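You operate a simulated robot arm through the tools that you are given. There is no shell and no other tool.

Carry out the task below with a simulated two-armed robot. There is one attempt and no reset: what you move stays moved.

TASK
The spout is dripping: switch off, shut the blue lever, empty the jug and stand it back under.
Fine: switch off first; the hot water (60 C) goes down the drain grate, fingers out of it. Set down upright: measuring jug.

Only the result counts: the job must be done as asked and must still hold three seconds after the hand-in. Knocking over, shifting, dropping, spilling or breaking anything else fails it.

THE ROBOT
Two 7-joint arms with fingered hands on one trunk that stands fixed in place. Base frame: the origin is at the foot of the trunk, x ahead of it, y to its left, z up. Readings come in m, degrees, newtons and seconds.
The left shoulder is at [0.047, 0.125, 1.249], the right one opposite. With the tool pointing down near the work surface each hand reaches from about 0.4 to 0.78 m from the base axis, measured 20 degrees to its own side. Payload 3.6 kg a hand.
Tool frame (each hand has its own): the origin (TCP) lies between the finger pads and is the grasp point; the fingertips stand 0.03 m ahead of it; z points along the fingers, y is the line along which they close. The gripper opens to 0.104 m; its body begins 0.035 m behind the TCP. The gripper is a hand of 4 fingers: y runs from the thumb to the fingers, the wrist lies at [-0.015, -0.104, -0.178] in the tool frame, and closing takes about 1.5 s.
Orientation is told as [roll, pitch, yaw] about the base's x, y, z axes, in that order, counted from this pose: with the fingers straight down and the wrist toward the robot, the tool's x, y and z point along [0, 1, 0], [1, 0, 0] and [0, 0, -1] of the base frame.

THE INTERFACE
- The arms move only by the tool play_rows. It takes "left_deltas", "right_deltas" or both (then of equal length, played together; a hand with none holds still); each is a list of rows, each an object of numbers (a shift or turn left out is 0, a gripper value left out holds the last): "x", "y", "z": the shift along the tool's x, y, z in m; "wx", "wy", "wz": the turn, a rotation vector about the tool's x, y, z in degrees. In form: [{"x": .., "y": .., "z": .., "wx": .., "wy": .., "wz": ..}, ...]. A call has 1 to 20 rows; each row shifts and turns the commanded pose from where the row before left it, along the tool's axes as they then stand. "left_gripper" and "right_gripper" are, for a hand that has rows, the opening in per cent of the stroke, from 0 (shut) to 100 (fully open), set as the call begins (left out, the last holds). Rows are played at 5 a second. More than 0.05 m and 8.6 degrees between two rows, or a gripper value outside its range, and nothing of the call is played. A pose out of reach is approached as far as the arm can. The call stops where the force on the tool passes 40 N (or 10 N more than at its start, if that is more) or the arm is blocked; 0.2 s more then pass. Each finger travels about 0.072 m/s and halts on what it meets, pressing with about 26 N; the grip force reading is that of the motor and also rises with nothing between the fingers. The clock runs only during rows and for 0.2 s after the last one: add rows that do not move to give the fingers time. It gives the time, the measured TCP pose, the force on the tool (base axes), the opening and the grip force at its end, in the units of the frame above (readings bear some noise), with the torque about the TCP (base axes, N m) and any sound that the robot's microphone picked up, and new pictures: "views" is both (left out), scene, wrist or none (wrist: the cameras of the hands that moved).
- Cameras (640 x 400 px; columns grow to the right, rows downward): "scene" is now at [0.1352, 0.0533, 1.4436]; the picture's right is [0.58, -0.81, 0.00], its down [-0.01, -0.01, -1.00] and it looks along [0.81, 0.58, -0.02] (base axes); focal length 214 px, centre (320, 200). "left" rides on the left gripper at [-0.061, -0.092, -0.13] in its tool frame; the picture's right is [-0.81, -0.28, 0.52], its down [0.53, -0.71, 0.46] and it looks along [0.24, 0.64, 0.72] (tool axes); focal length 275 px, centre (320, 200). "right" rides on the right gripper at [0.061, -0.092, -0.13] in its tool frame; the picture's right is [-0.81, 0.27, -0.52], its down [-0.53, -0.71, 0.45] and it looks along [-0.24, 0.64, 0.72] (tool axes); focal length 275 px, centre (320, 200). There is no depth. A picture from a camera that has moved, and an enlarged one, comes with that camera's place and axes in the base frame and with its lens.
- raise_lower(by): moves the trunk up (or, below 0, down) by that many m; the arms and the scene camera ride with it, the base frame stays. It gives what a move gives, with no picture.
- finger_targets(index, middle, ring, thumb_bend, thumb_turn, hand): sets how far each is bent, from 0 (flat) to 100 (curled in); at 30 the hand is open as for a grip, at 70 the pads meet at the TCP. One left out holds its place. A second passes; each finger stops where it meets its share of the squeeze, and holds until it gets a number again. A gripper value or a shape takes the hand back. It gives what a move gives, with no picture; readings hold the bend of each and the force on the fingers (four entries, about 0 where the hand has none), thumb and palm. thumb_turn goes from beside the hand (0) to across from the fingers (100), as for a grip.
- preshape(shape, hand): the hand has 4 fingers and takes this shape, open, in about a second: jaw (thumb against the fingers, like two jaws); tri (thumb and two fingers); tip (a fingertip pinch); poke (one finger out to press); point (the index stretched); flat (the hand flat); cup (the hand cupped); fist (a fist). The gripper value then closes the fingers along that shape, each until it touches; the sizes above hold for jaw. It gives what a move gives, with no picture.
- pan_tilt(pan, tilt): turns the head with the scene camera to pan (to the left, within 80 degrees either way) and tilt (down, from -29 to 69), counted from straight ahead of the robot (the tilt from the chest, where the trunk bows). It gives what a move gives, and a new picture of the scene camera.
- inspect(camera, box): a new picture of the part [left, top, right, bottom] of that camera's present view, enlarged. No time passes.
- hand_in(): hands the job in; it is judged then, once.

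Places have to be worked out from the pictures, the camera data and where the tool is seen. Open the grippers and draw the arms clear of the work before you hand the job in, unless the task says otherwise.

The tools are called after "Request:" as a command line: name --argument value ..., lists and objects as JSON in quotes. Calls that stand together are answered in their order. play_rows: Moves the arms, as the interface text tells. Its arguments: {"type":"object","properties":{"left_deltas":{"type":"array"},"left_gripper":{"type":"number"},"right_deltas":{"type":"array"},"right_gripper":{"type":"number"},"views":{"type":"string","enum":["both","scene","wrist","none"]}},"required":[]} The other tools are called the same way: raise_lower (by) moves the trunk up or down; preshape (shape, hand) gives the hand a shape; finger_targets (index, middle, ring, thumb_bend, thumb_turn, hand) moves the fingers one by one; pan_tilt (pan, tilt) turns the head that bears the scene camera; inspect (camera, box) takes an enlarged picture of a part of a camera's view; hand_in () hands the job in.

At the start:

```text
time_s: 0.0
left_tool_pos: [0.2516, 0.3358, 1.4807]
left_tcp_rot: [-0.1, 0.0, 0.0]
left_force: [-1.2, -0.5, -0.4]
left_moment: [0.03, 0.01, -0.02]
left_gripper_width: 0.1037
left_finger_force: 0.1
left_shape: jaw
left_bend: [30.0, 30.0, 30.0, 30.0, 98.0]
left_finger forces: [0.0, 0.0, 0.0, 0.0, 0.0, 0.0]
right_tool_pos: [0.3516, 0.0592, 1.4901]
right_tcp_rot: [0.0, 0.0, 0.0]
right_force: [-1.0, -0.7, -0.3]
right_moment: [0.0, 0.03, -0.01]
right_gripper_width: 0.1036
right_finger_force: 0.1
right_shape: jaw
right_bend: [30.0, 30.0, 30.0, 30.0, 98.0]
right_finger forces: [0.1, 0.1, 0.0, 0.0, 0.0, 0.0]
trunk travel left (down, up): [-0.475, 0.061]
head pan, tilt (commanded): [35.7, 1.0]
```

scene: 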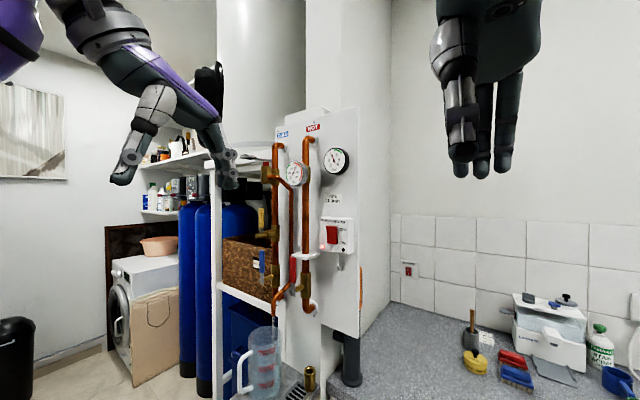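
right: 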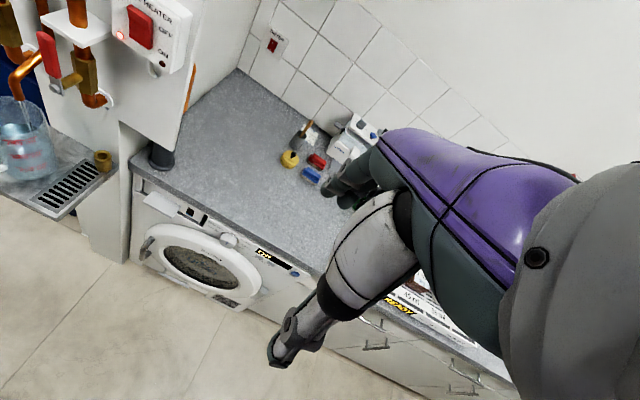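
left: 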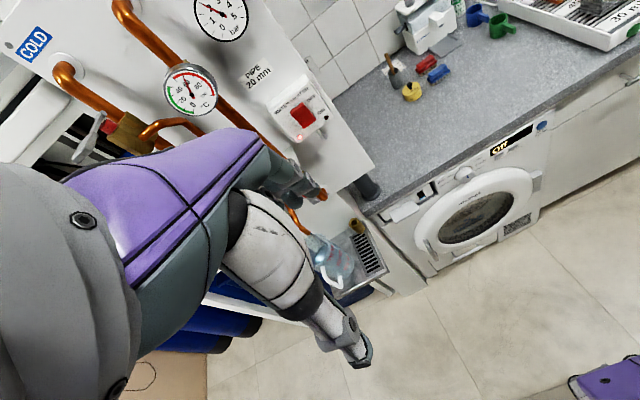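

I start by looking closely at the panel, the switch, the levers and the jug before moving anything.

Request:
inspect --camera "scene" --box '[220, 110, 380, 210]'

Request:
inspect --camera "scene" --box '[220, 200, 380, 300]'

Request:
inspect --camera "scene" --box '[200, 300, 360, 400]'

Request:
inspect --camera "right" --box '[0, 0, 240, 150]'

Request:
inspect --camera "left" --box '[200, 180, 440, 330]'

```text
4.00 times, centred on (300, 160) of scene
camera zoom: at [0.1352, 0.0533, 1.4436], right [0.58, -0.81, 0.0], down [-0.01, -0.01, -1.0], along [0.81, 0.58, -0.02], focal length 858 px, centre (400, 360)
```

zoom: 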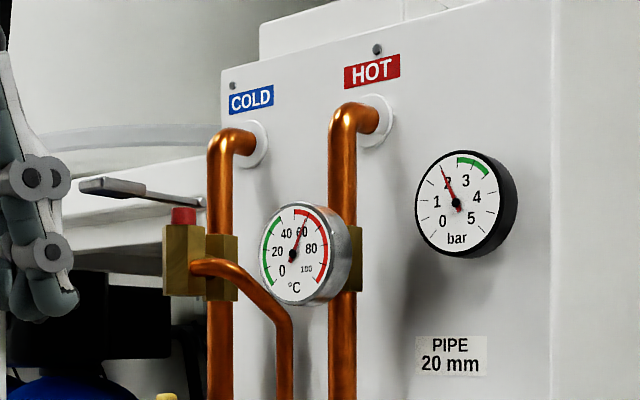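

```text
4.00 times, centred on (300, 250) of scene
camera zoom: at [0.1352, 0.0533, 1.4436], right [0.58, -0.81, 0.0], down [-0.01, -0.01, -1.0], along [0.81, 0.58, -0.02], focal length 858 px, centre (400, 0)
```

zoom: 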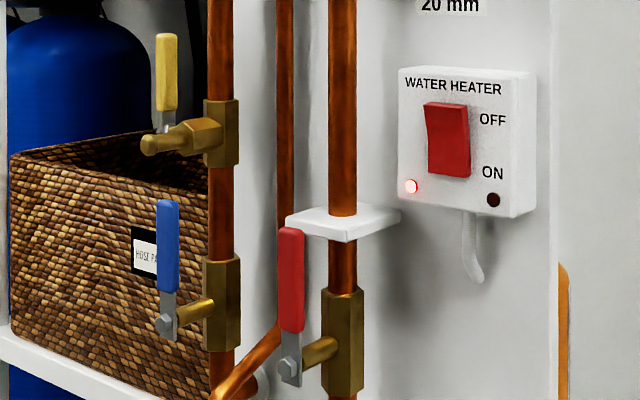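

```text
4.00 times, centred on (280, 350) of scene
camera zoom: at [0.1352, 0.0533, 1.4436], right [0.58, -0.81, 0.0], down [-0.01, -0.01, -1.0], along [0.81, 0.58, -0.02], focal length 858 px, centre (480, -400)
```

zoom: 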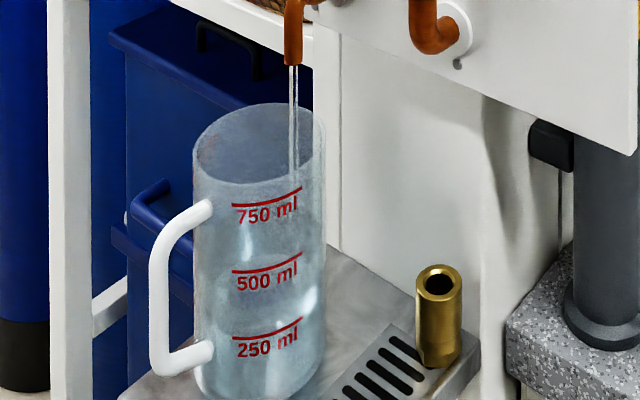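

```text
2.67 times, centred on (120, 75) of right
camera zoom: at [0.2602, 0.1187, 1.6213], right [0.27, -0.81, 0.52], down [-0.71, -0.53, -0.46], along [0.64, -0.24, -0.72], focal length 734 px, centre (853, 533)
```

zoom: 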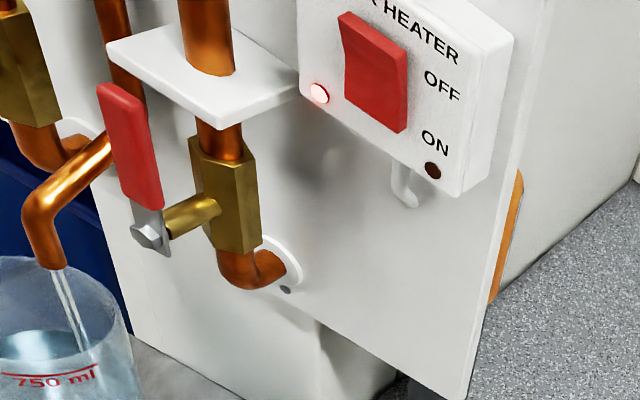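

```text
2.67 times, centred on (320, 255) of left
camera zoom: at [0.1599, 0.2754, 1.6115], right [-0.28, -0.81, -0.52], down [-0.71, 0.53, -0.46], along [0.64, 0.24, -0.72], focal length 734 px, centre (320, 53)
```

zoom: 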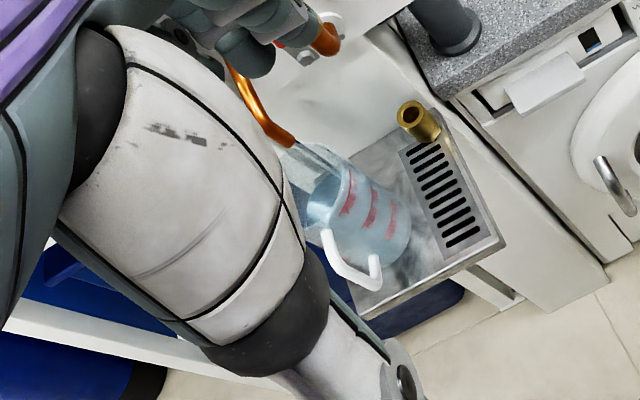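

The switch triangulates to about (0.587, 0.36, 1.33), blue lever pivot near (0.537, 0.549, 1.197), spout near (0.534, 0.495, 1.112); the panel faces the robot at x≈0.635. I turn the head down to see the jug and tray fully.

Request:
pan_tilt --pan 42 --tilt 35

```text
time_s: 1.0
left_tool_pos: [0.2518, 0.3354, 1.4802]
left_tcp_rot: [-0.2, 0.1, 0.0]
left_force: [0.0, 0.6, 0.6]
left_moment: [0.0, -0.03, 0.01]
left_gripper_width: 0.1035
left_finger_force: 0.0
left_shape: jaw
left_bend: [30.0, 30.0, 30.0, 30.0, 98.0]
left_finger forces: [0.0, 0.0, 0.1, 0.1, 0.1, 0.1]
right_tool_pos: [0.3512, 0.0577, 1.4903]
right_tcp_rot: [0.1, 0.0, 0.0]
right_force: [-1.1, -0.5, -0.3]
right_moment: [-0.03, 0.0, -0.02]
right_gripper_width: 0.1034
right_finger_force: 0.1
right_shape: jaw
right_bend: [30.0, 30.0, 30.0, 30.0, 98.0]
right_finger forces: [0.1, 0.1, 0.0, 0.0, 0.0, 0.1]
trunk travel left (down, up): [-0.475, 0.061]
head pan, tilt (commanded): [42.0, 35.0]
camera scene: at [0.1272, 0.0594, 1.3891], right [0.67, -0.74, 0.0], down [-0.43, -0.38, -0.82], along [0.61, 0.55, -0.57], focal length 214 px, centre (320, 200)
```

scene: 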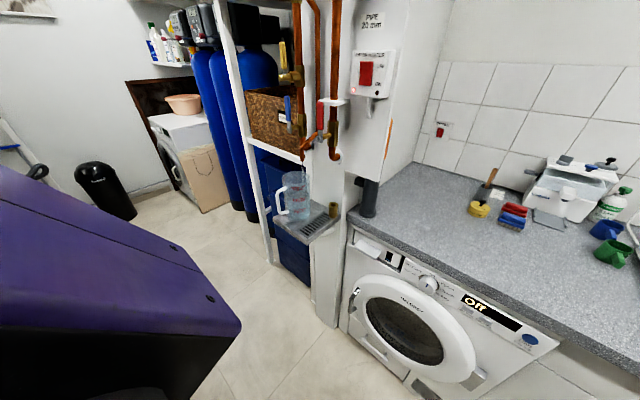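

Request:
inspect --camera "scene" --box '[256, 150, 352, 210]'

Request:
inspect --camera "scene" --box '[256, 180, 352, 240]'

Request:
inspect --camera "scene" --box '[240, 60, 400, 160]'

```text
6.67 times, centred on (304, 180) of scene
camera zoom: at [0.1272, 0.0594, 1.3891], right [0.67, -0.74, 0.0], down [-0.43, -0.38, -0.82], along [0.61, 0.55, -0.57], focal length 1430 px, centre (427, 333)
```

zoom: 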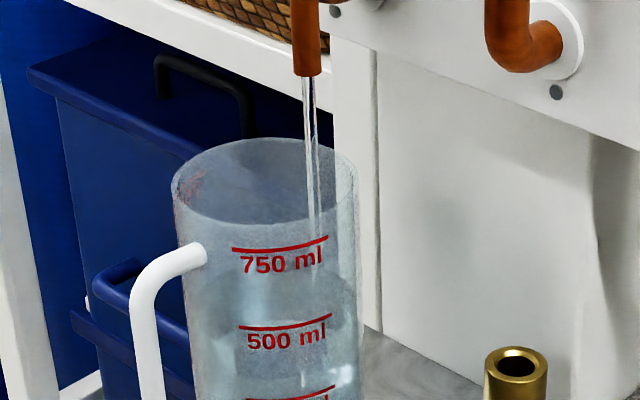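

```text
6.67 times, centred on (304, 210) of scene
camera zoom: at [0.1272, 0.0594, 1.3891], right [0.67, -0.74, 0.0], down [-0.43, -0.38, -0.82], along [0.61, 0.55, -0.57], focal length 1430 px, centre (427, 133)
```

zoom: 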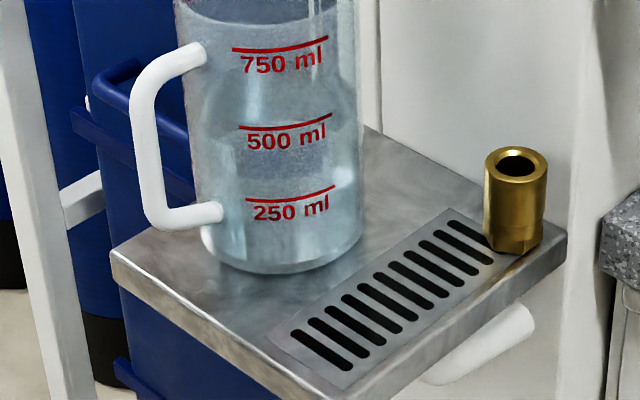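

```text
4.00 times, centred on (320, 110) of scene
camera zoom: at [0.1272, 0.0594, 1.3891], right [0.67, -0.74, 0.0], down [-0.43, -0.38, -0.82], along [0.61, 0.55, -0.57], focal length 858 px, centre (320, 560)
```

zoom: 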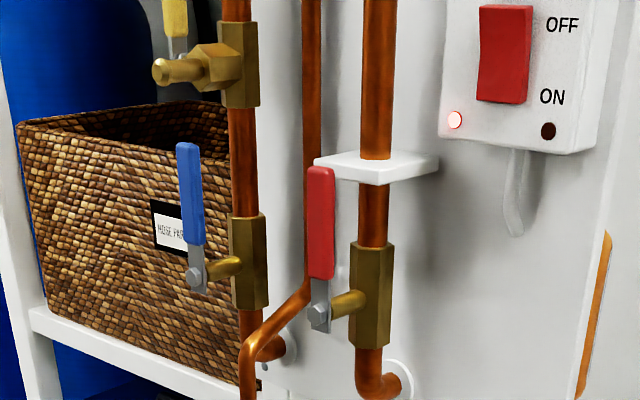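

The jug stands at about (0.527, 0.524), handle toward the robot, base z≈0.90, rim z≈1.057; the grate runs x≈0.47–0.59 at y≈0.44, with a brass fitting at its rear end. First the switch: I shape the left hand to poke.

Request:
preshape --shape "poke" --hand "left"

Request:
pan_tilt --pan 40 --tilt 8

```text
time_s: 1.9
left_tool_pos: [0.2523, 0.3364, 1.4809]
left_tcp_rot: [-0.1, -0.1, 0.1]
left_force: [-0.6, -0.1, 0.5]
left_moment: [-0.02, -0.01, 0.0]
left_gripper_width: 0.0
left_finger_force: 0.1
left_shape: poke
left_bend: [70.0, 70.0, 99.0, 100.0, 100.0]
left_finger forces: [0.1, 0.1, 0.0, 0.0, 0.1, 0.1]
right_tool_pos: [0.35, 0.0583, 1.4905]
right_tcp_rot: [0.2, 0.1, 0.0]
right_force: [-0.8, -0.4, -0.2]
right_moment: [-0.02, -0.02, -0.01]
right_gripper_width: 0.1037
right_finger_force: 0.0
right_shape: jaw
right_bend: [30.0, 30.0, 30.0, 30.0, 98.0]
right_finger forces: [0.0, 0.0, 0.0, 0.1, 0.1, 0.1]
trunk travel left (down, up): [-0.475, 0.061]
head pan, tilt (commanded): [42.0, 35.0]
```

```text
time_s: 2.8
left_tool_pos: [0.2515, 0.3358, 1.4804]
left_tcp_rot: [-0.1, -0.1, 0.0]
left_force: [0.4, 0.5, -0.1]
left_moment: [0.0, 0.0, -0.01]
left_gripper_width: 0.0
left_finger_force: 0.0
left_shape: poke
left_bend: [70.0, 70.0, 99.0, 100.0, 100.0]
left_finger forces: [0.1, 0.0, 0.0, 0.0, 0.1, 0.1]
right_tool_pos: [0.351, 0.0582, 1.4909]
right_tcp_rot: [0.1, 0.1, -0.1]
right_force: [-0.5, 0.7, -0.6]
right_moment: [0.03, -0.01, 0.02]
right_gripper_width: 0.104
right_finger_force: 0.1
right_shape: jaw
right_bend: [30.0, 30.0, 30.0, 30.0, 98.0]
right_finger forces: [0.1, 0.0, 0.0, 0.1, 0.0, 0.0]
trunk travel left (down, up): [-0.475, 0.061]
head pan, tilt (commanded): [40.0, 8.0]
camera scene: at [0.1328, 0.0601, 1.4323], right [0.64, -0.77, 0.0], down [-0.11, -0.09, -0.99], along [0.76, 0.64, -0.14], focal length 214 px, centre (320, 200)
```

scene: 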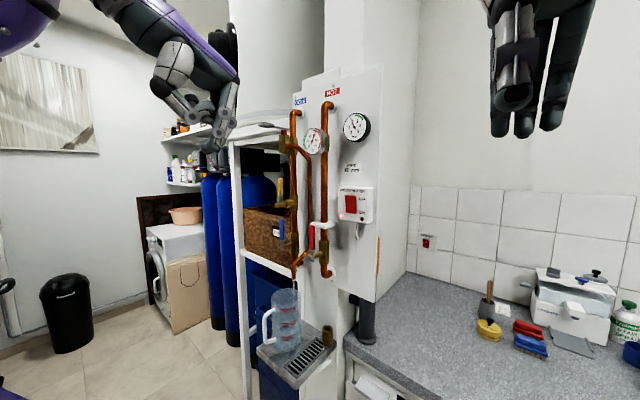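

The hand is in poke shape. I rotate the left hand to point forward (+x) while moving toward (0.42, 0.335, 1.40), well short of the panel.

Request:
play_rows --left_deltas '[{"y": 0.0155, "z": 0.0073, "wx": -8.2}, {"y": 0.0143, "z": 0.0094, "wx": -8.2}, {"y": 0.0128, "z": 0.0114, "wx": -8.2}, {"y": 0.0111, "z": 0.0131, "wx": -8.2}, {"y": 0.0091, "z": 0.0145, "wx": -8.2}, {"y": 0.0069, "z": 0.0157, "wx": -8.2}, {"y": 0.0046, "z": 0.0165, "wx": -8.2}, {"y": 0.0022, "z": 0.017, "wx": -8.2}, {"y": -0.0002, "z": 0.0171, "wx": -8.2}, {"y": -0.0027, "z": 0.0169, "wx": -8.2}, {"y": -0.0051, "z": 0.0164, "wx": -8.0}, {}]'

```text
time_s: 5.4
left_tool_pos: [0.4209, 0.3366, 1.4001]
left_tcp_rot: [-143.9, -89.9, 143.9]
left_force: [-0.5, -0.1, -1.6]
left_moment: [0.0, 0.01, 0.0]
left_gripper_width: 0.0
left_finger_force: 0.0
left_shape: poke
left_bend: [70.0, 70.0, 99.0, 100.0, 100.0]
left_finger forces: [0.0, 0.1, 0.0, 0.1, 0.0, 0.0]
right_tool_pos: [0.3499, 0.0592, 1.4912]
right_tcp_rot: [0.2, 0.0, 0.0]
right_force: [0.4, 0.0, 0.2]
right_moment: [0.03, 0.0, 0.01]
right_gripper_width: 0.1038
right_finger_force: 0.1
right_shape: jaw
right_bend: [30.0, 30.0, 30.0, 30.0, 98.0]
right_finger forces: [0.0, 0.0, 0.0, 0.0, 0.0, 0.0]
trunk travel left (down, up): [-0.475, 0.061]
head pan, tilt (commanded): [40.0, 8.0]
camera scene: at [0.1321, 0.0602, 1.4325], right [0.64, -0.77, 0.0], down [-0.11, -0.09, -0.99], along [0.76, 0.64, -0.14], focal length 214 px, centre (320, 200)
camera left: at [0.2907, 0.2755, 1.3083], right [0.52, -0.81, -0.27], down [0.46, 0.53, -0.71], along [0.72, 0.25, 0.65], focal length 275 px, centre (320, 200)
```

scene: 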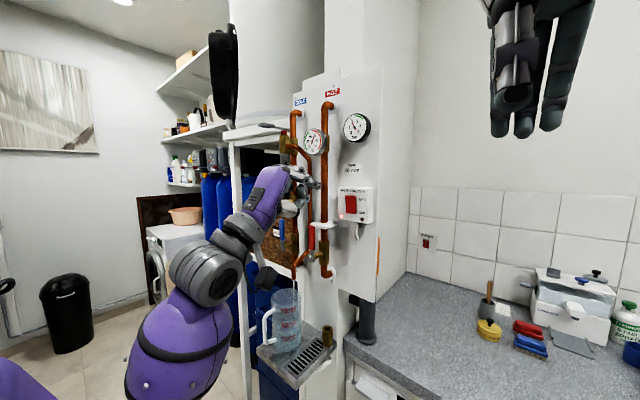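
left: 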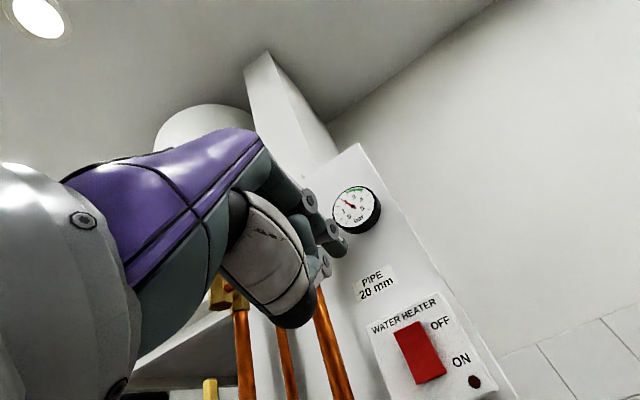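

The hand points forward at the commanded pose. I zoom in to find exactly where the poking fingertip is.

Request:
inspect --camera "scene" --box '[240, 140, 400, 240]'

Request:
inspect --camera "left" --box '[200, 150, 440, 300]'

Request:
inspect --camera "left" --box '[320, 250, 560, 400]'

```text
4.00 times, centred on (320, 190) of scene
camera zoom: at [0.1321, 0.0602, 1.4325], right [0.64, -0.77, 0.0], down [-0.11, -0.09, -0.99], along [0.76, 0.64, -0.14], focal length 858 px, centre (320, 240)
```

zoom: 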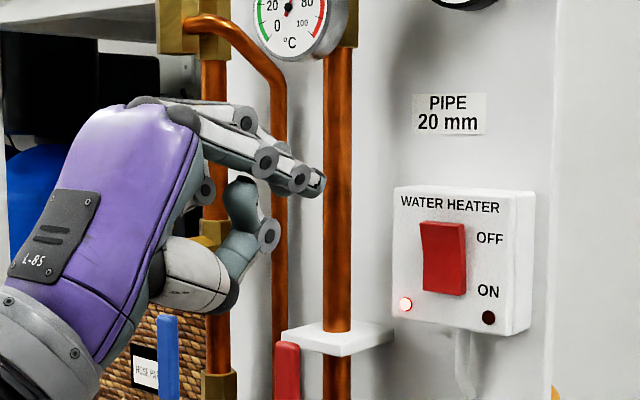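

```text
2.67 times, centred on (320, 225) of left
camera zoom: at [0.2907, 0.2755, 1.3083], right [0.52, -0.81, -0.27], down [0.46, 0.53, -0.71], along [0.72, 0.25, 0.65], focal length 734 px, centre (320, 133)
```

zoom: 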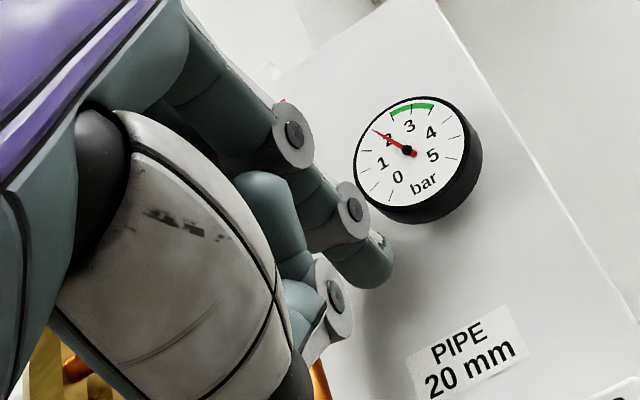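

```text
2.67 times, centred on (440, 325) of left
camera zoom: at [0.2907, 0.2755, 1.3083], right [0.52, -0.81, -0.27], down [0.46, 0.53, -0.71], along [0.72, 0.25, 0.65], focal length 734 px, centre (0, -133)
```

zoom: 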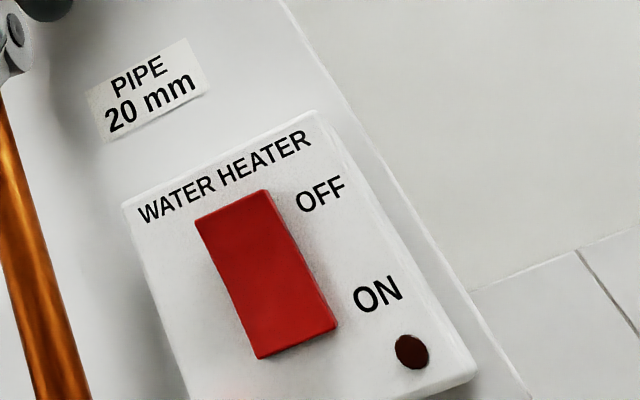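

The index tip sits at about TCP + 0.03 forward, 8 mm to the right. The rocker spans z≈1.325–1.370 at y≈0.338, face x≈0.58. I align the tip with its upper (OFF) half at z≈1.361 and move to x≈0.545.

Request:
play_rows --left_deltas '[{"x": 0.005, "y": -0.02}, {"x": 0.005, "y": -0.019}, {"z": 0.03}, {"z": 0.03}, {"z": 0.03}, {}]'

Request:
inspect --camera "scene" --box '[280, 160, 376, 220]'

```text
time_s: 6.8
left_tool_pos: [0.5122, 0.3466, 1.361]
left_tcp_rot: [-129.3, -89.9, 129.2]
left_force: [-0.2, -0.1, 0.5]
left_moment: [-0.01, -0.01, -0.01]
left_gripper_width: 0.0
left_finger_force: 0.1
left_shape: poke
left_bend: [70.0, 70.0, 99.0, 100.0, 100.0]
left_finger forces: [0.0, 0.0, 0.0, 0.0, 0.1, 0.0]
right_tool_pos: [0.3509, 0.0576, 1.4906]
right_tcp_rot: [0.1, 0.0, 0.0]
right_force: [-0.5, 0.0, 1.1]
right_moment: [0.01, -0.03, 0.0]
right_gripper_width: 0.1034
right_finger_force: 0.1
right_shape: jaw
right_bend: [30.0, 30.0, 30.0, 30.0, 98.0]
right_finger forces: [0.1, 0.0, 0.0, 0.0, 0.1, 0.0]
trunk travel left (down, up): [-0.475, 0.061]
head pan, tilt (commanded): [40.0, 8.0]
camera scene: at [0.1322, 0.0601, 1.4325], right [0.64, -0.77, 0.0], down [-0.11, -0.09, -0.99], along [0.76, 0.64, -0.14], focal length 214 px, centre (320, 200)
camera left: at [0.3821, 0.2855, 1.2688], right [0.52, -0.81, -0.27], down [0.46, 0.53, -0.71], along [0.72, 0.24, 0.65], focal length 275 px, centre (320, 200)
```

scene: 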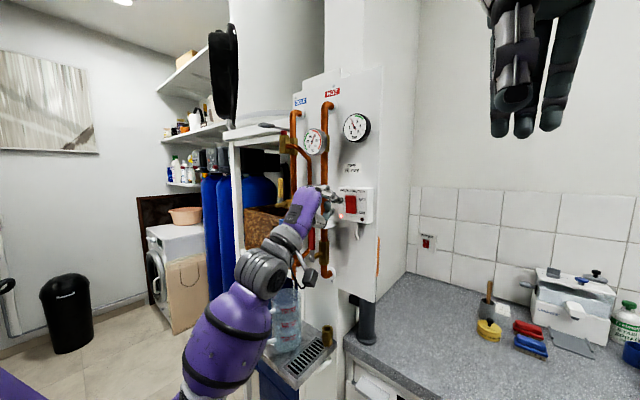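
left: 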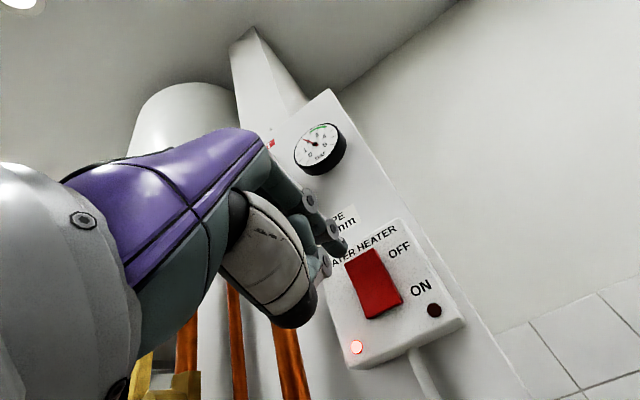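

```text
6.67 times, centred on (328, 190) of scene
camera zoom: at [0.1322, 0.0601, 1.4325], right [0.64, -0.77, 0.0], down [-0.11, -0.09, -0.99], along [0.76, 0.64, -0.14], focal length 1430 px, centre (267, 267)
```

zoom: 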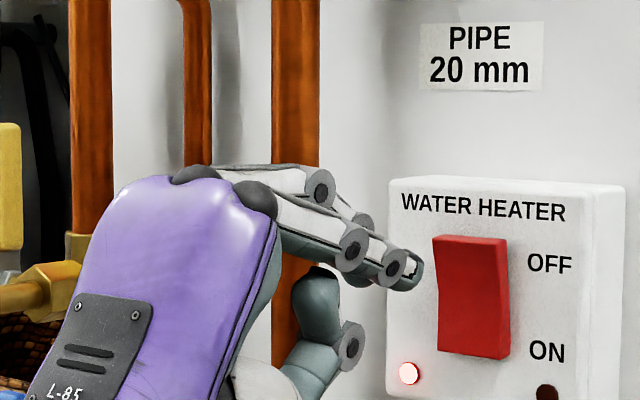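

Tip is aligned with the upper half of the rocker, which protrudes (ON state). I press forward slowly in 4–5 mm steps.

Request:
play_rows --left_deltas '[{"z": 0.01}, {"z": 0.01}, {"z": 0.005}, {"z": 0.005}, {"z": 0.004}, {"z": 0.004}, {}]'

Request:
inspect --camera "scene" --box '[280, 160, 376, 220]'

```text
time_s: 8.4
left_tool_pos: [0.5477, 0.346, 1.3627]
left_tcp_rot: [-155.9, -89.8, 155.9]
left_force: [-10.1, -0.4, -1.4]
left_moment: [0.01, -0.01, -0.07]
left_gripper_width: 0.0002
left_finger_force: 0.1
left_shape: poke
left_bend: [70.0, 70.0, 99.0, 100.0, 100.0]
left_finger forces: [9.6, 0.4, 0.1, 0.1, 0.0, 0.0]
right_tool_pos: [0.3477, 0.059, 1.4914]
right_tcp_rot: [0.0, -0.1, 0.0]
right_force: [-1.0, -0.4, 0.9]
right_moment: [-0.03, 0.01, 0.0]
right_gripper_width: 0.1038
right_finger_force: 0.0
right_shape: jaw
right_bend: [30.0, 30.0, 30.0, 30.0, 98.0]
right_finger forces: [0.1, 0.0, 0.0, 0.0, 0.1, 0.0]
trunk travel left (down, up): [-0.475, 0.061]
head pan, tilt (commanded): [40.0, 8.0]
camera scene: at [0.1307, 0.0602, 1.4326], right [0.64, -0.77, 0.0], down [-0.11, -0.09, -0.99], along [0.76, 0.64, -0.14], focal length 214 px, centre (320, 200)
camera left: at [0.4176, 0.2856, 1.2705], right [0.52, -0.81, -0.27], down [0.46, 0.53, -0.71], along [0.72, 0.24, 0.65], focal length 275 px, centre (320, 200)
```

scene: 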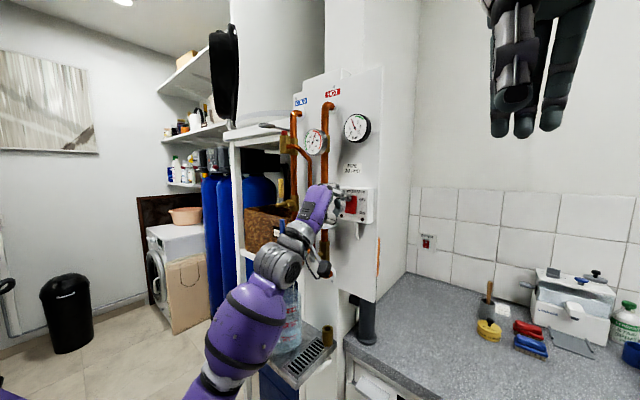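
left: 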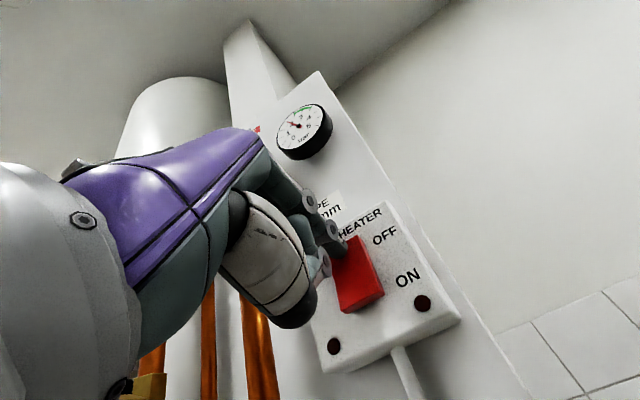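

```text
6.67 times, centred on (328, 190) of scene
camera zoom: at [0.1307, 0.0602, 1.4326], right [0.64, -0.77, 0.0], down [-0.11, -0.09, -0.99], along [0.76, 0.64, -0.14], focal length 1430 px, centre (267, 267)
```

zoom: 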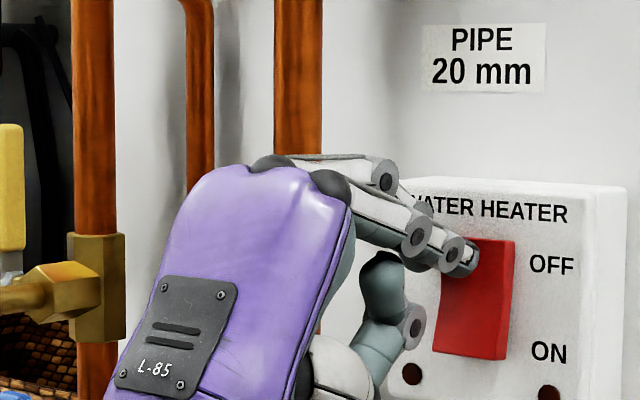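

The red LED is now dark: the rocker flipped to OFF. I back off straight and check that it stays off.

Request:
play_rows --left_deltas '[{"z": -0.02}, {"z": -0.04}, {"z": -0.04}, {}]'

Request:
inspect --camera "scene" --box '[240, 140, 400, 240]'

Request:
inspect --camera "scene" --box '[220, 230, 380, 330]'

```text
time_s: 9.4
left_tool_pos: [0.451, 0.3476, 1.3615]
left_tcp_rot: [-75.0, -89.9, 75.1]
left_force: [0.1, 0.3, 0.2]
left_moment: [-0.01, 0.02, 0.02]
left_gripper_width: 0.0001
left_finger_force: 0.0
left_shape: poke
left_bend: [70.0, 70.0, 99.0, 100.0, 100.0]
left_finger forces: [0.0, 0.0, 0.1, 0.0, 0.1, 0.0]
right_tool_pos: [0.3509, 0.0582, 1.4908]
right_tcp_rot: [0.1, 0.0, 0.0]
right_force: [-0.5, -0.8, -0.2]
right_moment: [-0.03, 0.0, -0.02]
right_gripper_width: 0.1036
right_finger_force: 0.1
right_shape: jaw
right_bend: [30.0, 30.0, 30.0, 30.0, 98.0]
right_finger forces: [0.0, 0.0, 0.1, 0.0, 0.0, 0.1]
trunk travel left (down, up): [-0.475, 0.061]
head pan, tilt (commanded): [40.0, 8.0]
camera scene: at [0.1331, 0.06, 1.4323], right [0.64, -0.77, 0.0], down [-0.11, -0.09, -0.99], along [0.76, 0.64, -0.14], focal length 214 px, centre (320, 200)
camera left: at [0.3199, 0.2858, 1.2695], right [0.52, -0.81, -0.27], down [0.46, 0.53, -0.71], along [0.72, 0.24, 0.64], focal length 275 px, centre (320, 200)
```

scene: 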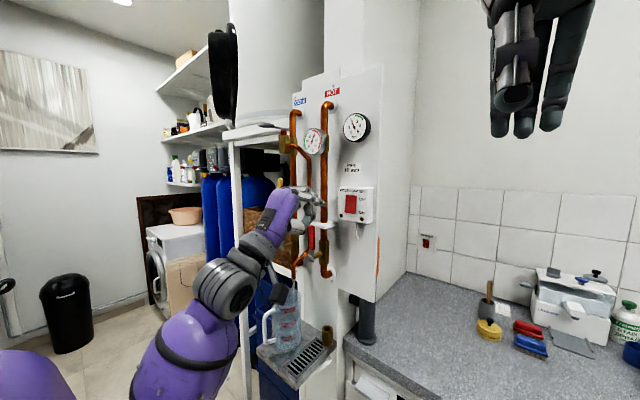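
left: 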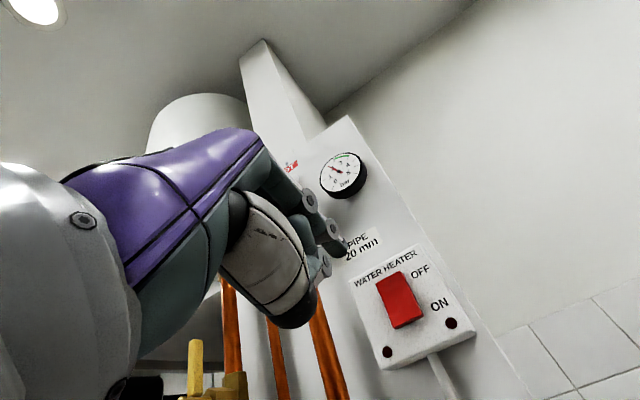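

```text
4.00 times, centred on (320, 190) of scene
camera zoom: at [0.1331, 0.06, 1.4323], right [0.64, -0.77, 0.0], down [-0.11, -0.09, -0.99], along [0.76, 0.64, -0.14], focal length 858 px, centre (320, 240)
```

zoom: 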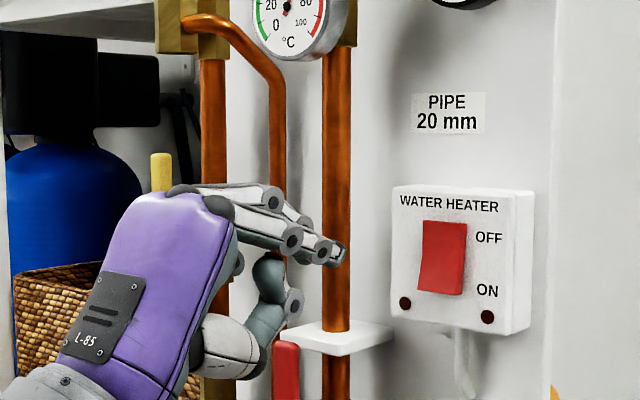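

```text
4.00 times, centred on (300, 280) of scene
camera zoom: at [0.1331, 0.06, 1.4323], right [0.64, -0.77, 0.0], down [-0.11, -0.09, -0.99], along [0.76, 0.64, -0.14], focal length 858 px, centre (400, -120)
```

zoom: 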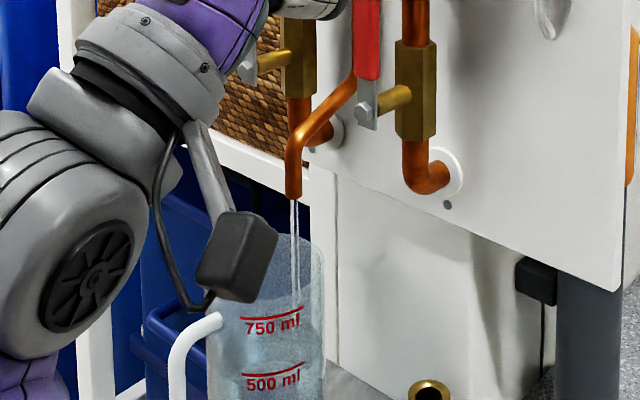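

The switch is OFF with its lamp dark; water is still running. Next the blue lever: I sweep the left hand in front of the pipes to a staging point left of the blue lever, about (0.43, 0.60, 1.27).

Request:
play_rows --left_deltas '[{"z": -0.02}, {"x": 0.042, "y": -0.015}, {"x": 0.042, "y": -0.015}, {"x": 0.042, "y": -0.015}, {"x": 0.042, "y": -0.015}, {"x": 0.042, "y": -0.015}, {"x": 0.042, "y": -0.0165}, {}]'

Request:
inspect --camera "scene" --box '[220, 150, 380, 250]'

```text
time_s: 11.2
left_tool_pos: [0.4312, 0.5992, 1.269]
left_tcp_rot: [-139.6, -90.0, 139.6]
left_force: [0.7, -0.4, -0.2]
left_moment: [-0.02, 0.01, 0.01]
left_gripper_width: 0.0
left_finger_force: 0.1
left_shape: poke
left_bend: [70.0, 70.0, 99.0, 100.0, 100.0]
left_finger forces: [0.0, 0.1, 0.1, 0.0, 0.0, 0.1]
right_tool_pos: [0.3508, 0.0584, 1.4909]
right_tcp_rot: [0.1, 0.0, 0.0]
right_force: [-0.2, -0.7, -0.1]
right_moment: [0.0, 0.0, 0.02]
right_gripper_width: 0.1035
right_finger_force: 0.1
right_shape: jaw
right_bend: [30.0, 30.0, 30.0, 30.0, 98.0]
right_finger forces: [0.0, 0.0, 0.0, 0.0, 0.0, 0.0]
trunk travel left (down, up): [-0.475, 0.061]
head pan, tilt (commanded): [40.0, 8.0]
camera scene: at [0.1325, 0.0595, 1.4325], right [0.64, -0.77, 0.0], down [-0.11, -0.09, -0.99], along [0.76, 0.64, -0.14], focal length 214 px, centre (320, 200)
camera left: at [0.3006, 0.539, 1.1778], right [0.52, -0.81, -0.27], down [0.46, 0.53, -0.71], along [0.72, 0.24, 0.64], focal length 275 px, centre (320, 200)
```

scene: 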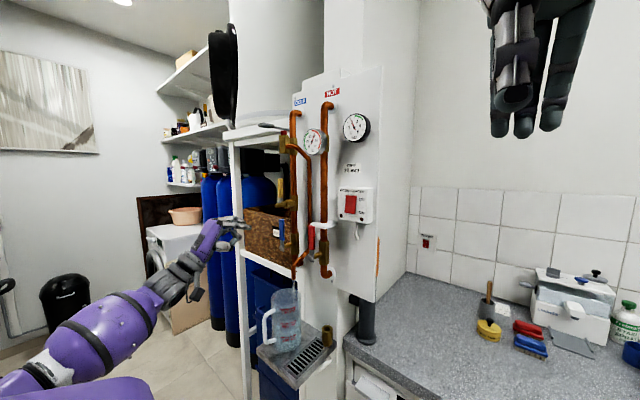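
left: 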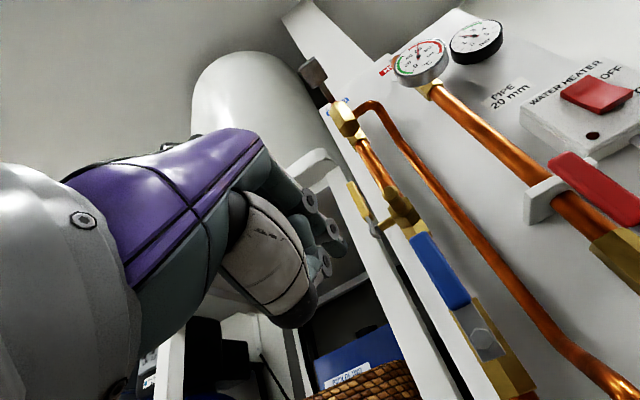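

```text
4.00 times, centred on (300, 200) of scene
camera zoom: at [0.1325, 0.0595, 1.4325], right [0.64, -0.77, 0.0], down [-0.11, -0.09, -0.99], along [0.76, 0.64, -0.14], focal length 858 px, centre (400, 200)
```

zoom: 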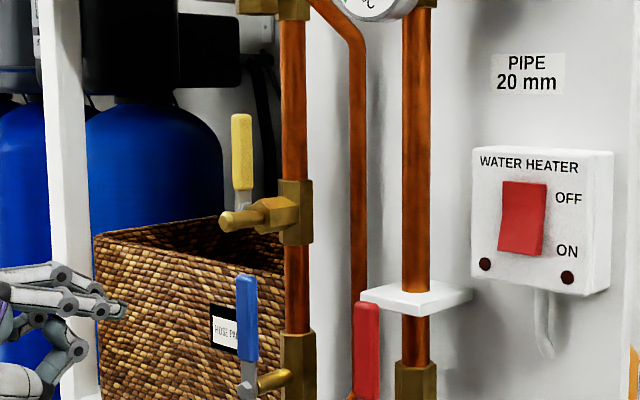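

The lever tip triangulates to about (0.537, 0.547, 1.285) and the index tip is at (0.461, 0.591, 1.269); the basket is well behind at x≈0.7. I advance the finger beside the lever's left side.

Request:
play_rows --left_deltas '[{"z": 0.03}, {"z": 0.03}, {"z": 0.028}, {}]'

Request:
inspect --camera "scene" --box '[220, 190, 316, 250]'

```text
time_s: 12.2
left_tool_pos: [0.5184, 0.5967, 1.2672]
left_tcp_rot: [-113.4, -89.8, 113.3]
left_force: [0.6, 0.5, -0.6]
left_moment: [0.01, 0.01, 0.01]
left_gripper_width: 0.0
left_finger_force: 0.1
left_shape: poke
left_bend: [70.0, 70.0, 99.0, 100.0, 100.0]
left_finger forces: [0.0, 0.1, 0.0, 0.0, 0.0, 0.1]
right_tool_pos: [0.3511, 0.0588, 1.4907]
right_tcp_rot: [0.1, -0.1, 0.0]
right_force: [-0.3, -0.1, 0.0]
right_moment: [0.01, 0.01, 0.0]
right_gripper_width: 0.1035
right_finger_force: 0.1
right_shape: jaw
right_bend: [30.0, 30.0, 30.0, 30.0, 98.0]
right_finger forces: [0.0, 0.0, 0.1, 0.0, 0.1, 0.0]
trunk travel left (down, up): [-0.475, 0.061]
head pan, tilt (commanded): [40.0, 8.0]
camera scene: at [0.1321, 0.06, 1.4325], right [0.64, -0.77, 0.0], down [-0.11, -0.09, -0.99], along [0.76, 0.64, -0.14], focal length 214 px, centre (320, 200)
camera left: at [0.3867, 0.5374, 1.1765], right [0.52, -0.81, -0.27], down [0.46, 0.53, -0.71], along [0.72, 0.24, 0.64], focal length 275 px, centre (320, 200)
```

scene: 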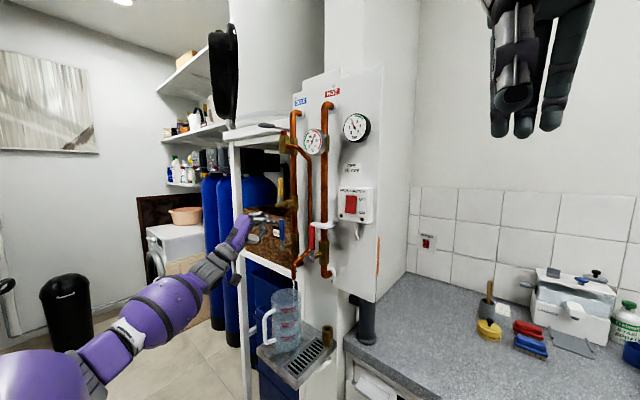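
left: 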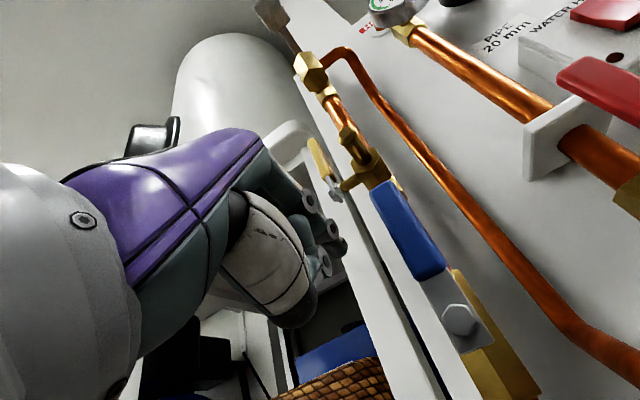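

```text
6.67 times, centred on (268, 220) of scene
camera zoom: at [0.1321, 0.06, 1.4325], right [0.64, -0.77, 0.0], down [-0.11, -0.09, -0.99], along [0.76, 0.64, -0.14], focal length 1430 px, centre (667, 67)
```

zoom: 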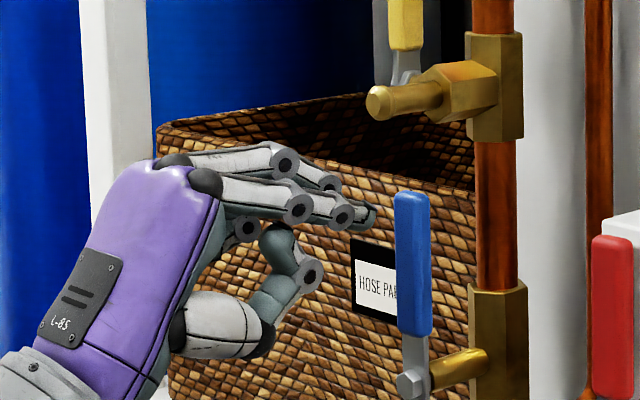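

The index tip is about 2 cm to the left of the lever and slightly below its top. I push right (clockwise) along the lever's arc for the first ~20° and watch the force.

Request:
play_rows --left_deltas '[{"x": -0.011, "y": 0.001}, {"x": -0.011, "y": 0.001}, {"x": -0.01, "y": 0.0015}, {"x": -0.0095, "y": 0.001}, {"x": -0.006, "y": -0.001}, {}]'

Request:
inspect --camera "scene" --box '[220, 190, 316, 250]'

```text
time_s: 13.3
left_tool_pos: [0.5172, 0.5631, 1.2745]
left_tcp_rot: [-102.0, -89.4, 103.3]
left_force: [11.7, 29.3, 9.2]
left_moment: [-0.12, -0.24, 0.43]
left_gripper_width: 0.0
left_finger_force: 0.0
left_shape: poke
left_bend: [70.0, 70.0, 99.0, 100.0, 100.0]
left_finger forces: [88.7, 0.0, 0.1, 0.1, 0.1, 0.0]
right_tool_pos: [0.353, 0.0607, 1.4906]
right_tcp_rot: [-0.1, 0.1, -0.2]
right_force: [0.0, -0.4, 0.1]
right_moment: [0.05, 0.05, 0.02]
right_gripper_width: 0.1037
right_finger_force: 0.0
right_shape: jaw
right_bend: [30.0, 30.0, 30.0, 30.0, 98.0]
right_finger forces: [0.1, 0.1, 0.0, 0.1, 0.0, 0.0]
trunk travel left (down, up): [-0.475, 0.061]
head pan, tilt (commanded): [40.0, 8.0]
stopped in row 5 (left hand): the force on the tool passed its limit at 45 N (the readings are from after the stop); the commanded pose is now the measured one
camera scene: at [0.1348, 0.0618, 1.4322], right [0.64, -0.77, 0.0], down [-0.11, -0.09, -0.99], along [0.76, 0.64, -0.14], focal length 214 px, centre (320, 200)
camera left: at [0.3888, 0.4993, 1.1845], right [0.54, -0.8, -0.27], down [0.44, 0.54, -0.72], along [0.72, 0.27, 0.64], focal length 275 px, centre (320, 200)
```

scene: 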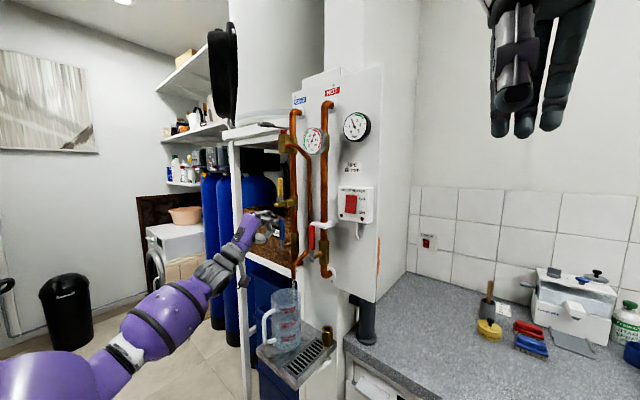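
left: 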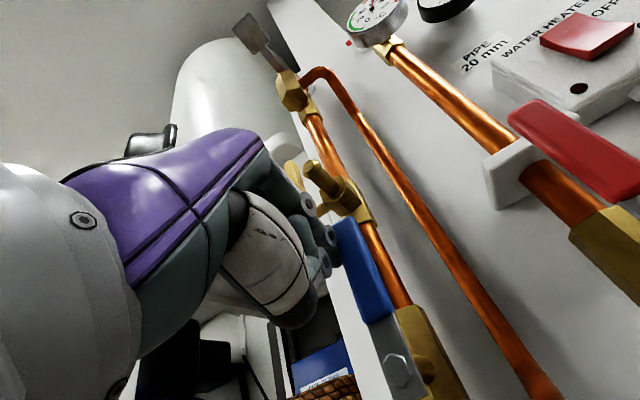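

```text
6.67 times, centred on (268, 220) of scene
camera zoom: at [0.1348, 0.0618, 1.4322], right [0.64, -0.77, 0.0], down [-0.11, -0.09, -0.99], along [0.76, 0.64, -0.14], focal length 1430 px, centre (667, 67)
```

zoom: 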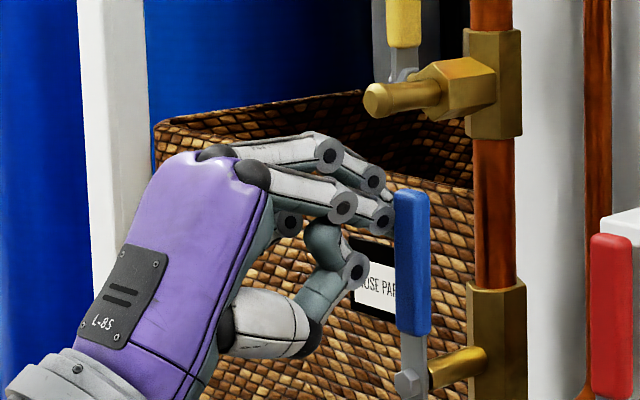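

The lever did not budge at 45 N, so clockwise is its stop; it must close the other way (to the left). I back off, curl the other fingers so only the index is out, and go round to the lever's right side.

Request:
play_rows --left_deltas '[{"x": 0.01}, {"x": 0.012}, {"z": -0.035}, {"z": -0.04}, {}]' --views "none"

Request:
finger_targets --hand "left" --index 70 --middle 100 --ring 100

Request:
inspect --camera "scene" --box '[210, 190, 306, 250]'

Request:
inspect --camera "left" --box '[200, 130, 520, 330]'

```text
time_s: 14.6
left_tool_pos: [0.4425, 0.5791, 1.275]
left_tcp_rot: [-115.2, -89.6, 115.9]
left_force: [-1.2, 0.3, 0.3]
left_moment: [-0.01, -0.01, 0.01]
left_gripper_width: 0.0
left_finger_force: 0.0
left_shape: poke
left_bend: [70.0, 70.0, 99.0, 100.0, 100.0]
left_finger forces: [0.0, 0.0, 0.0, 0.0, 0.0, 0.0]
right_tool_pos: [0.3514, 0.0583, 1.4909]
right_tcp_rot: [0.0, 0.0, 0.0]
right_force: [-0.2, 0.4, -0.4]
right_moment: [0.03, 0.04, -0.02]
right_gripper_width: 0.1037
right_finger_force: 0.0
right_shape: jaw
right_bend: [30.0, 30.0, 30.0, 30.0, 98.0]
right_finger forces: [0.1, 0.0, 0.0, 0.0, 0.0, 0.0]
trunk travel left (down, up): [-0.475, 0.061]
head pan, tilt (commanded): [40.0, 8.0]
```

```text
time_s: 15.6
left_tool_pos: [0.4409, 0.5792, 1.2752]
left_tcp_rot: [-119.2, -89.6, 119.9]
left_force: [0.1, 0.4, 0.2]
left_moment: [-0.04, 0.03, -0.01]
left_gripper_width: 0.0316
left_finger_force: 0.1
left_shape: fingers
left_bend: [70.0, 100.0, 100.0, 100.0, 100.0]
left_finger forces: [0.1, 0.1, 0.0, 0.0, 0.0, 0.0]
right_tool_pos: [0.3503, 0.0596, 1.4906]
right_tcp_rot: [0.1, -0.1, 0.0]
right_force: [-0.6, -0.4, 0.1]
right_moment: [0.0, 0.02, 0.01]
right_gripper_width: 0.1037
right_finger_force: 0.2
right_shape: jaw
right_bend: [30.0, 30.0, 30.0, 30.0, 98.0]
right_finger forces: [0.0, 0.0, 0.0, 0.0, 0.1, 0.0]
trunk travel left (down, up): [-0.475, 0.061]
head pan, tilt (commanded): [40.0, 8.0]
```

```text
6.67 times, centred on (258, 220) of scene
camera zoom: at [0.1327, 0.06, 1.4324], right [0.64, -0.77, 0.0], down [-0.11, -0.09, -0.99], along [0.76, 0.64, -0.14], focal length 1430 px, centre (733, 67)
```

zoom: 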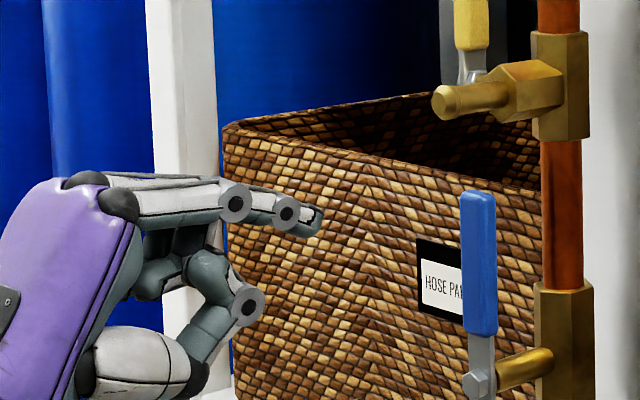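

```text
2.00 times, centred on (360, 230) of left
camera zoom: at [0.3124, 0.5167, 1.184], right [0.53, -0.81, -0.27], down [0.45, 0.53, -0.71], along [0.72, 0.26, 0.65], focal length 551 px, centre (240, 140)
```

zoom: 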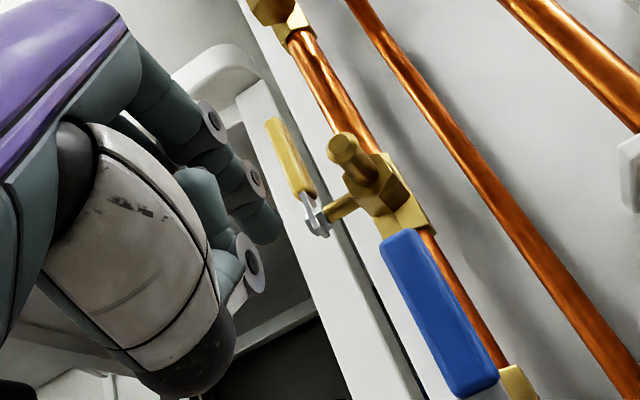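

Only the index is extended now. I shift to y≈0.523 (finger right of the lever) and then advance beside it.

Request:
play_rows --left_deltas '[{"x": -0.028, "y": -0.003}, {"x": -0.028, "y": -0.003}, {"z": 0.026}, {"z": 0.026}, {"z": 0.026}, {}]'

Request:
inspect --camera "scene" --box '[230, 190, 326, 250]'

```text
time_s: 16.9
left_tool_pos: [0.5204, 0.5235, 1.2712]
left_tcp_rot: [-127.4, -89.6, 128.1]
left_force: [0.1, 0.9, 0.1]
left_moment: [0.03, -0.02, 0.0]
left_gripper_width: 0.0313
left_finger_force: 0.1
left_shape: fingers
left_bend: [70.0, 100.0, 100.0, 100.0, 100.0]
left_finger forces: [0.0, 0.1, 0.0, 0.1, 0.0, 0.0]
right_tool_pos: [0.3516, 0.0576, 1.4906]
right_tcp_rot: [0.0, 0.0, 0.0]
right_force: [0.4, -0.1, 0.4]
right_moment: [0.01, -0.03, -0.01]
right_gripper_width: 0.1037
right_finger_force: 0.2
right_shape: jaw
right_bend: [30.0, 30.0, 30.0, 30.0, 98.0]
right_finger forces: [0.0, 0.0, 0.0, 0.1, 0.1, 0.1]
trunk travel left (down, up): [-0.475, 0.061]
head pan, tilt (commanded): [40.0, 8.0]
camera scene: at [0.1322, 0.06, 1.4325], right [0.64, -0.77, 0.0], down [-0.11, -0.09, -0.99], along [0.76, 0.64, -0.14], focal length 214 px, centre (320, 200)
camera left: at [0.3907, 0.4611, 1.179], right [0.53, -0.81, -0.27], down [0.45, 0.53, -0.71], along [0.72, 0.26, 0.65], focal length 275 px, centre (320, 200)
```

scene: 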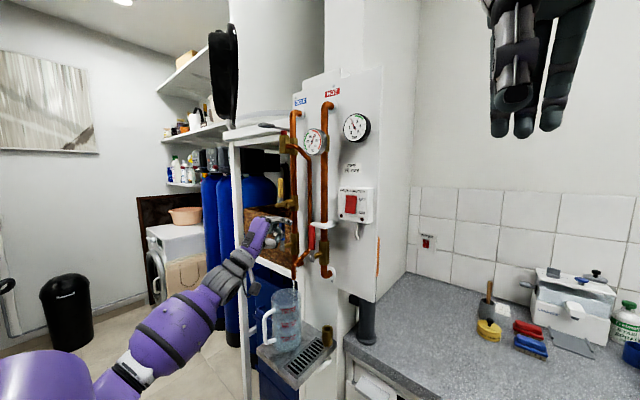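
left: 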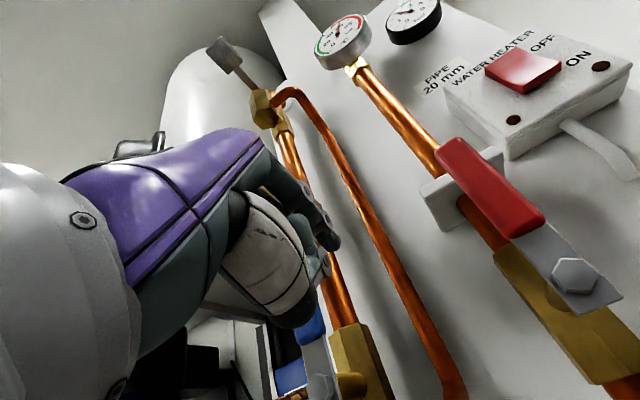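

```text
6.67 times, centred on (278, 220) of scene
camera zoom: at [0.1322, 0.06, 1.4325], right [0.64, -0.77, 0.0], down [-0.11, -0.09, -0.99], along [0.76, 0.64, -0.14], focal length 1430 px, centre (600, 67)
```

zoom: 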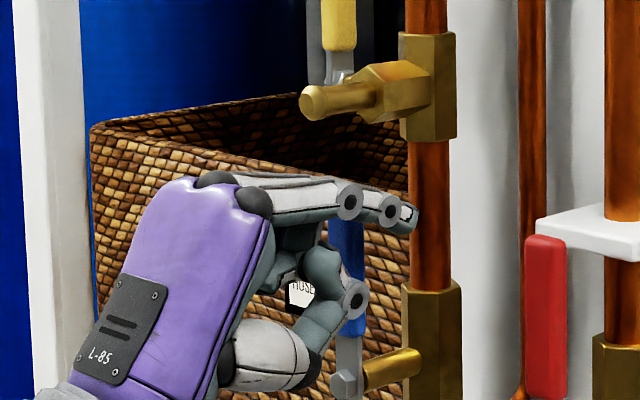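

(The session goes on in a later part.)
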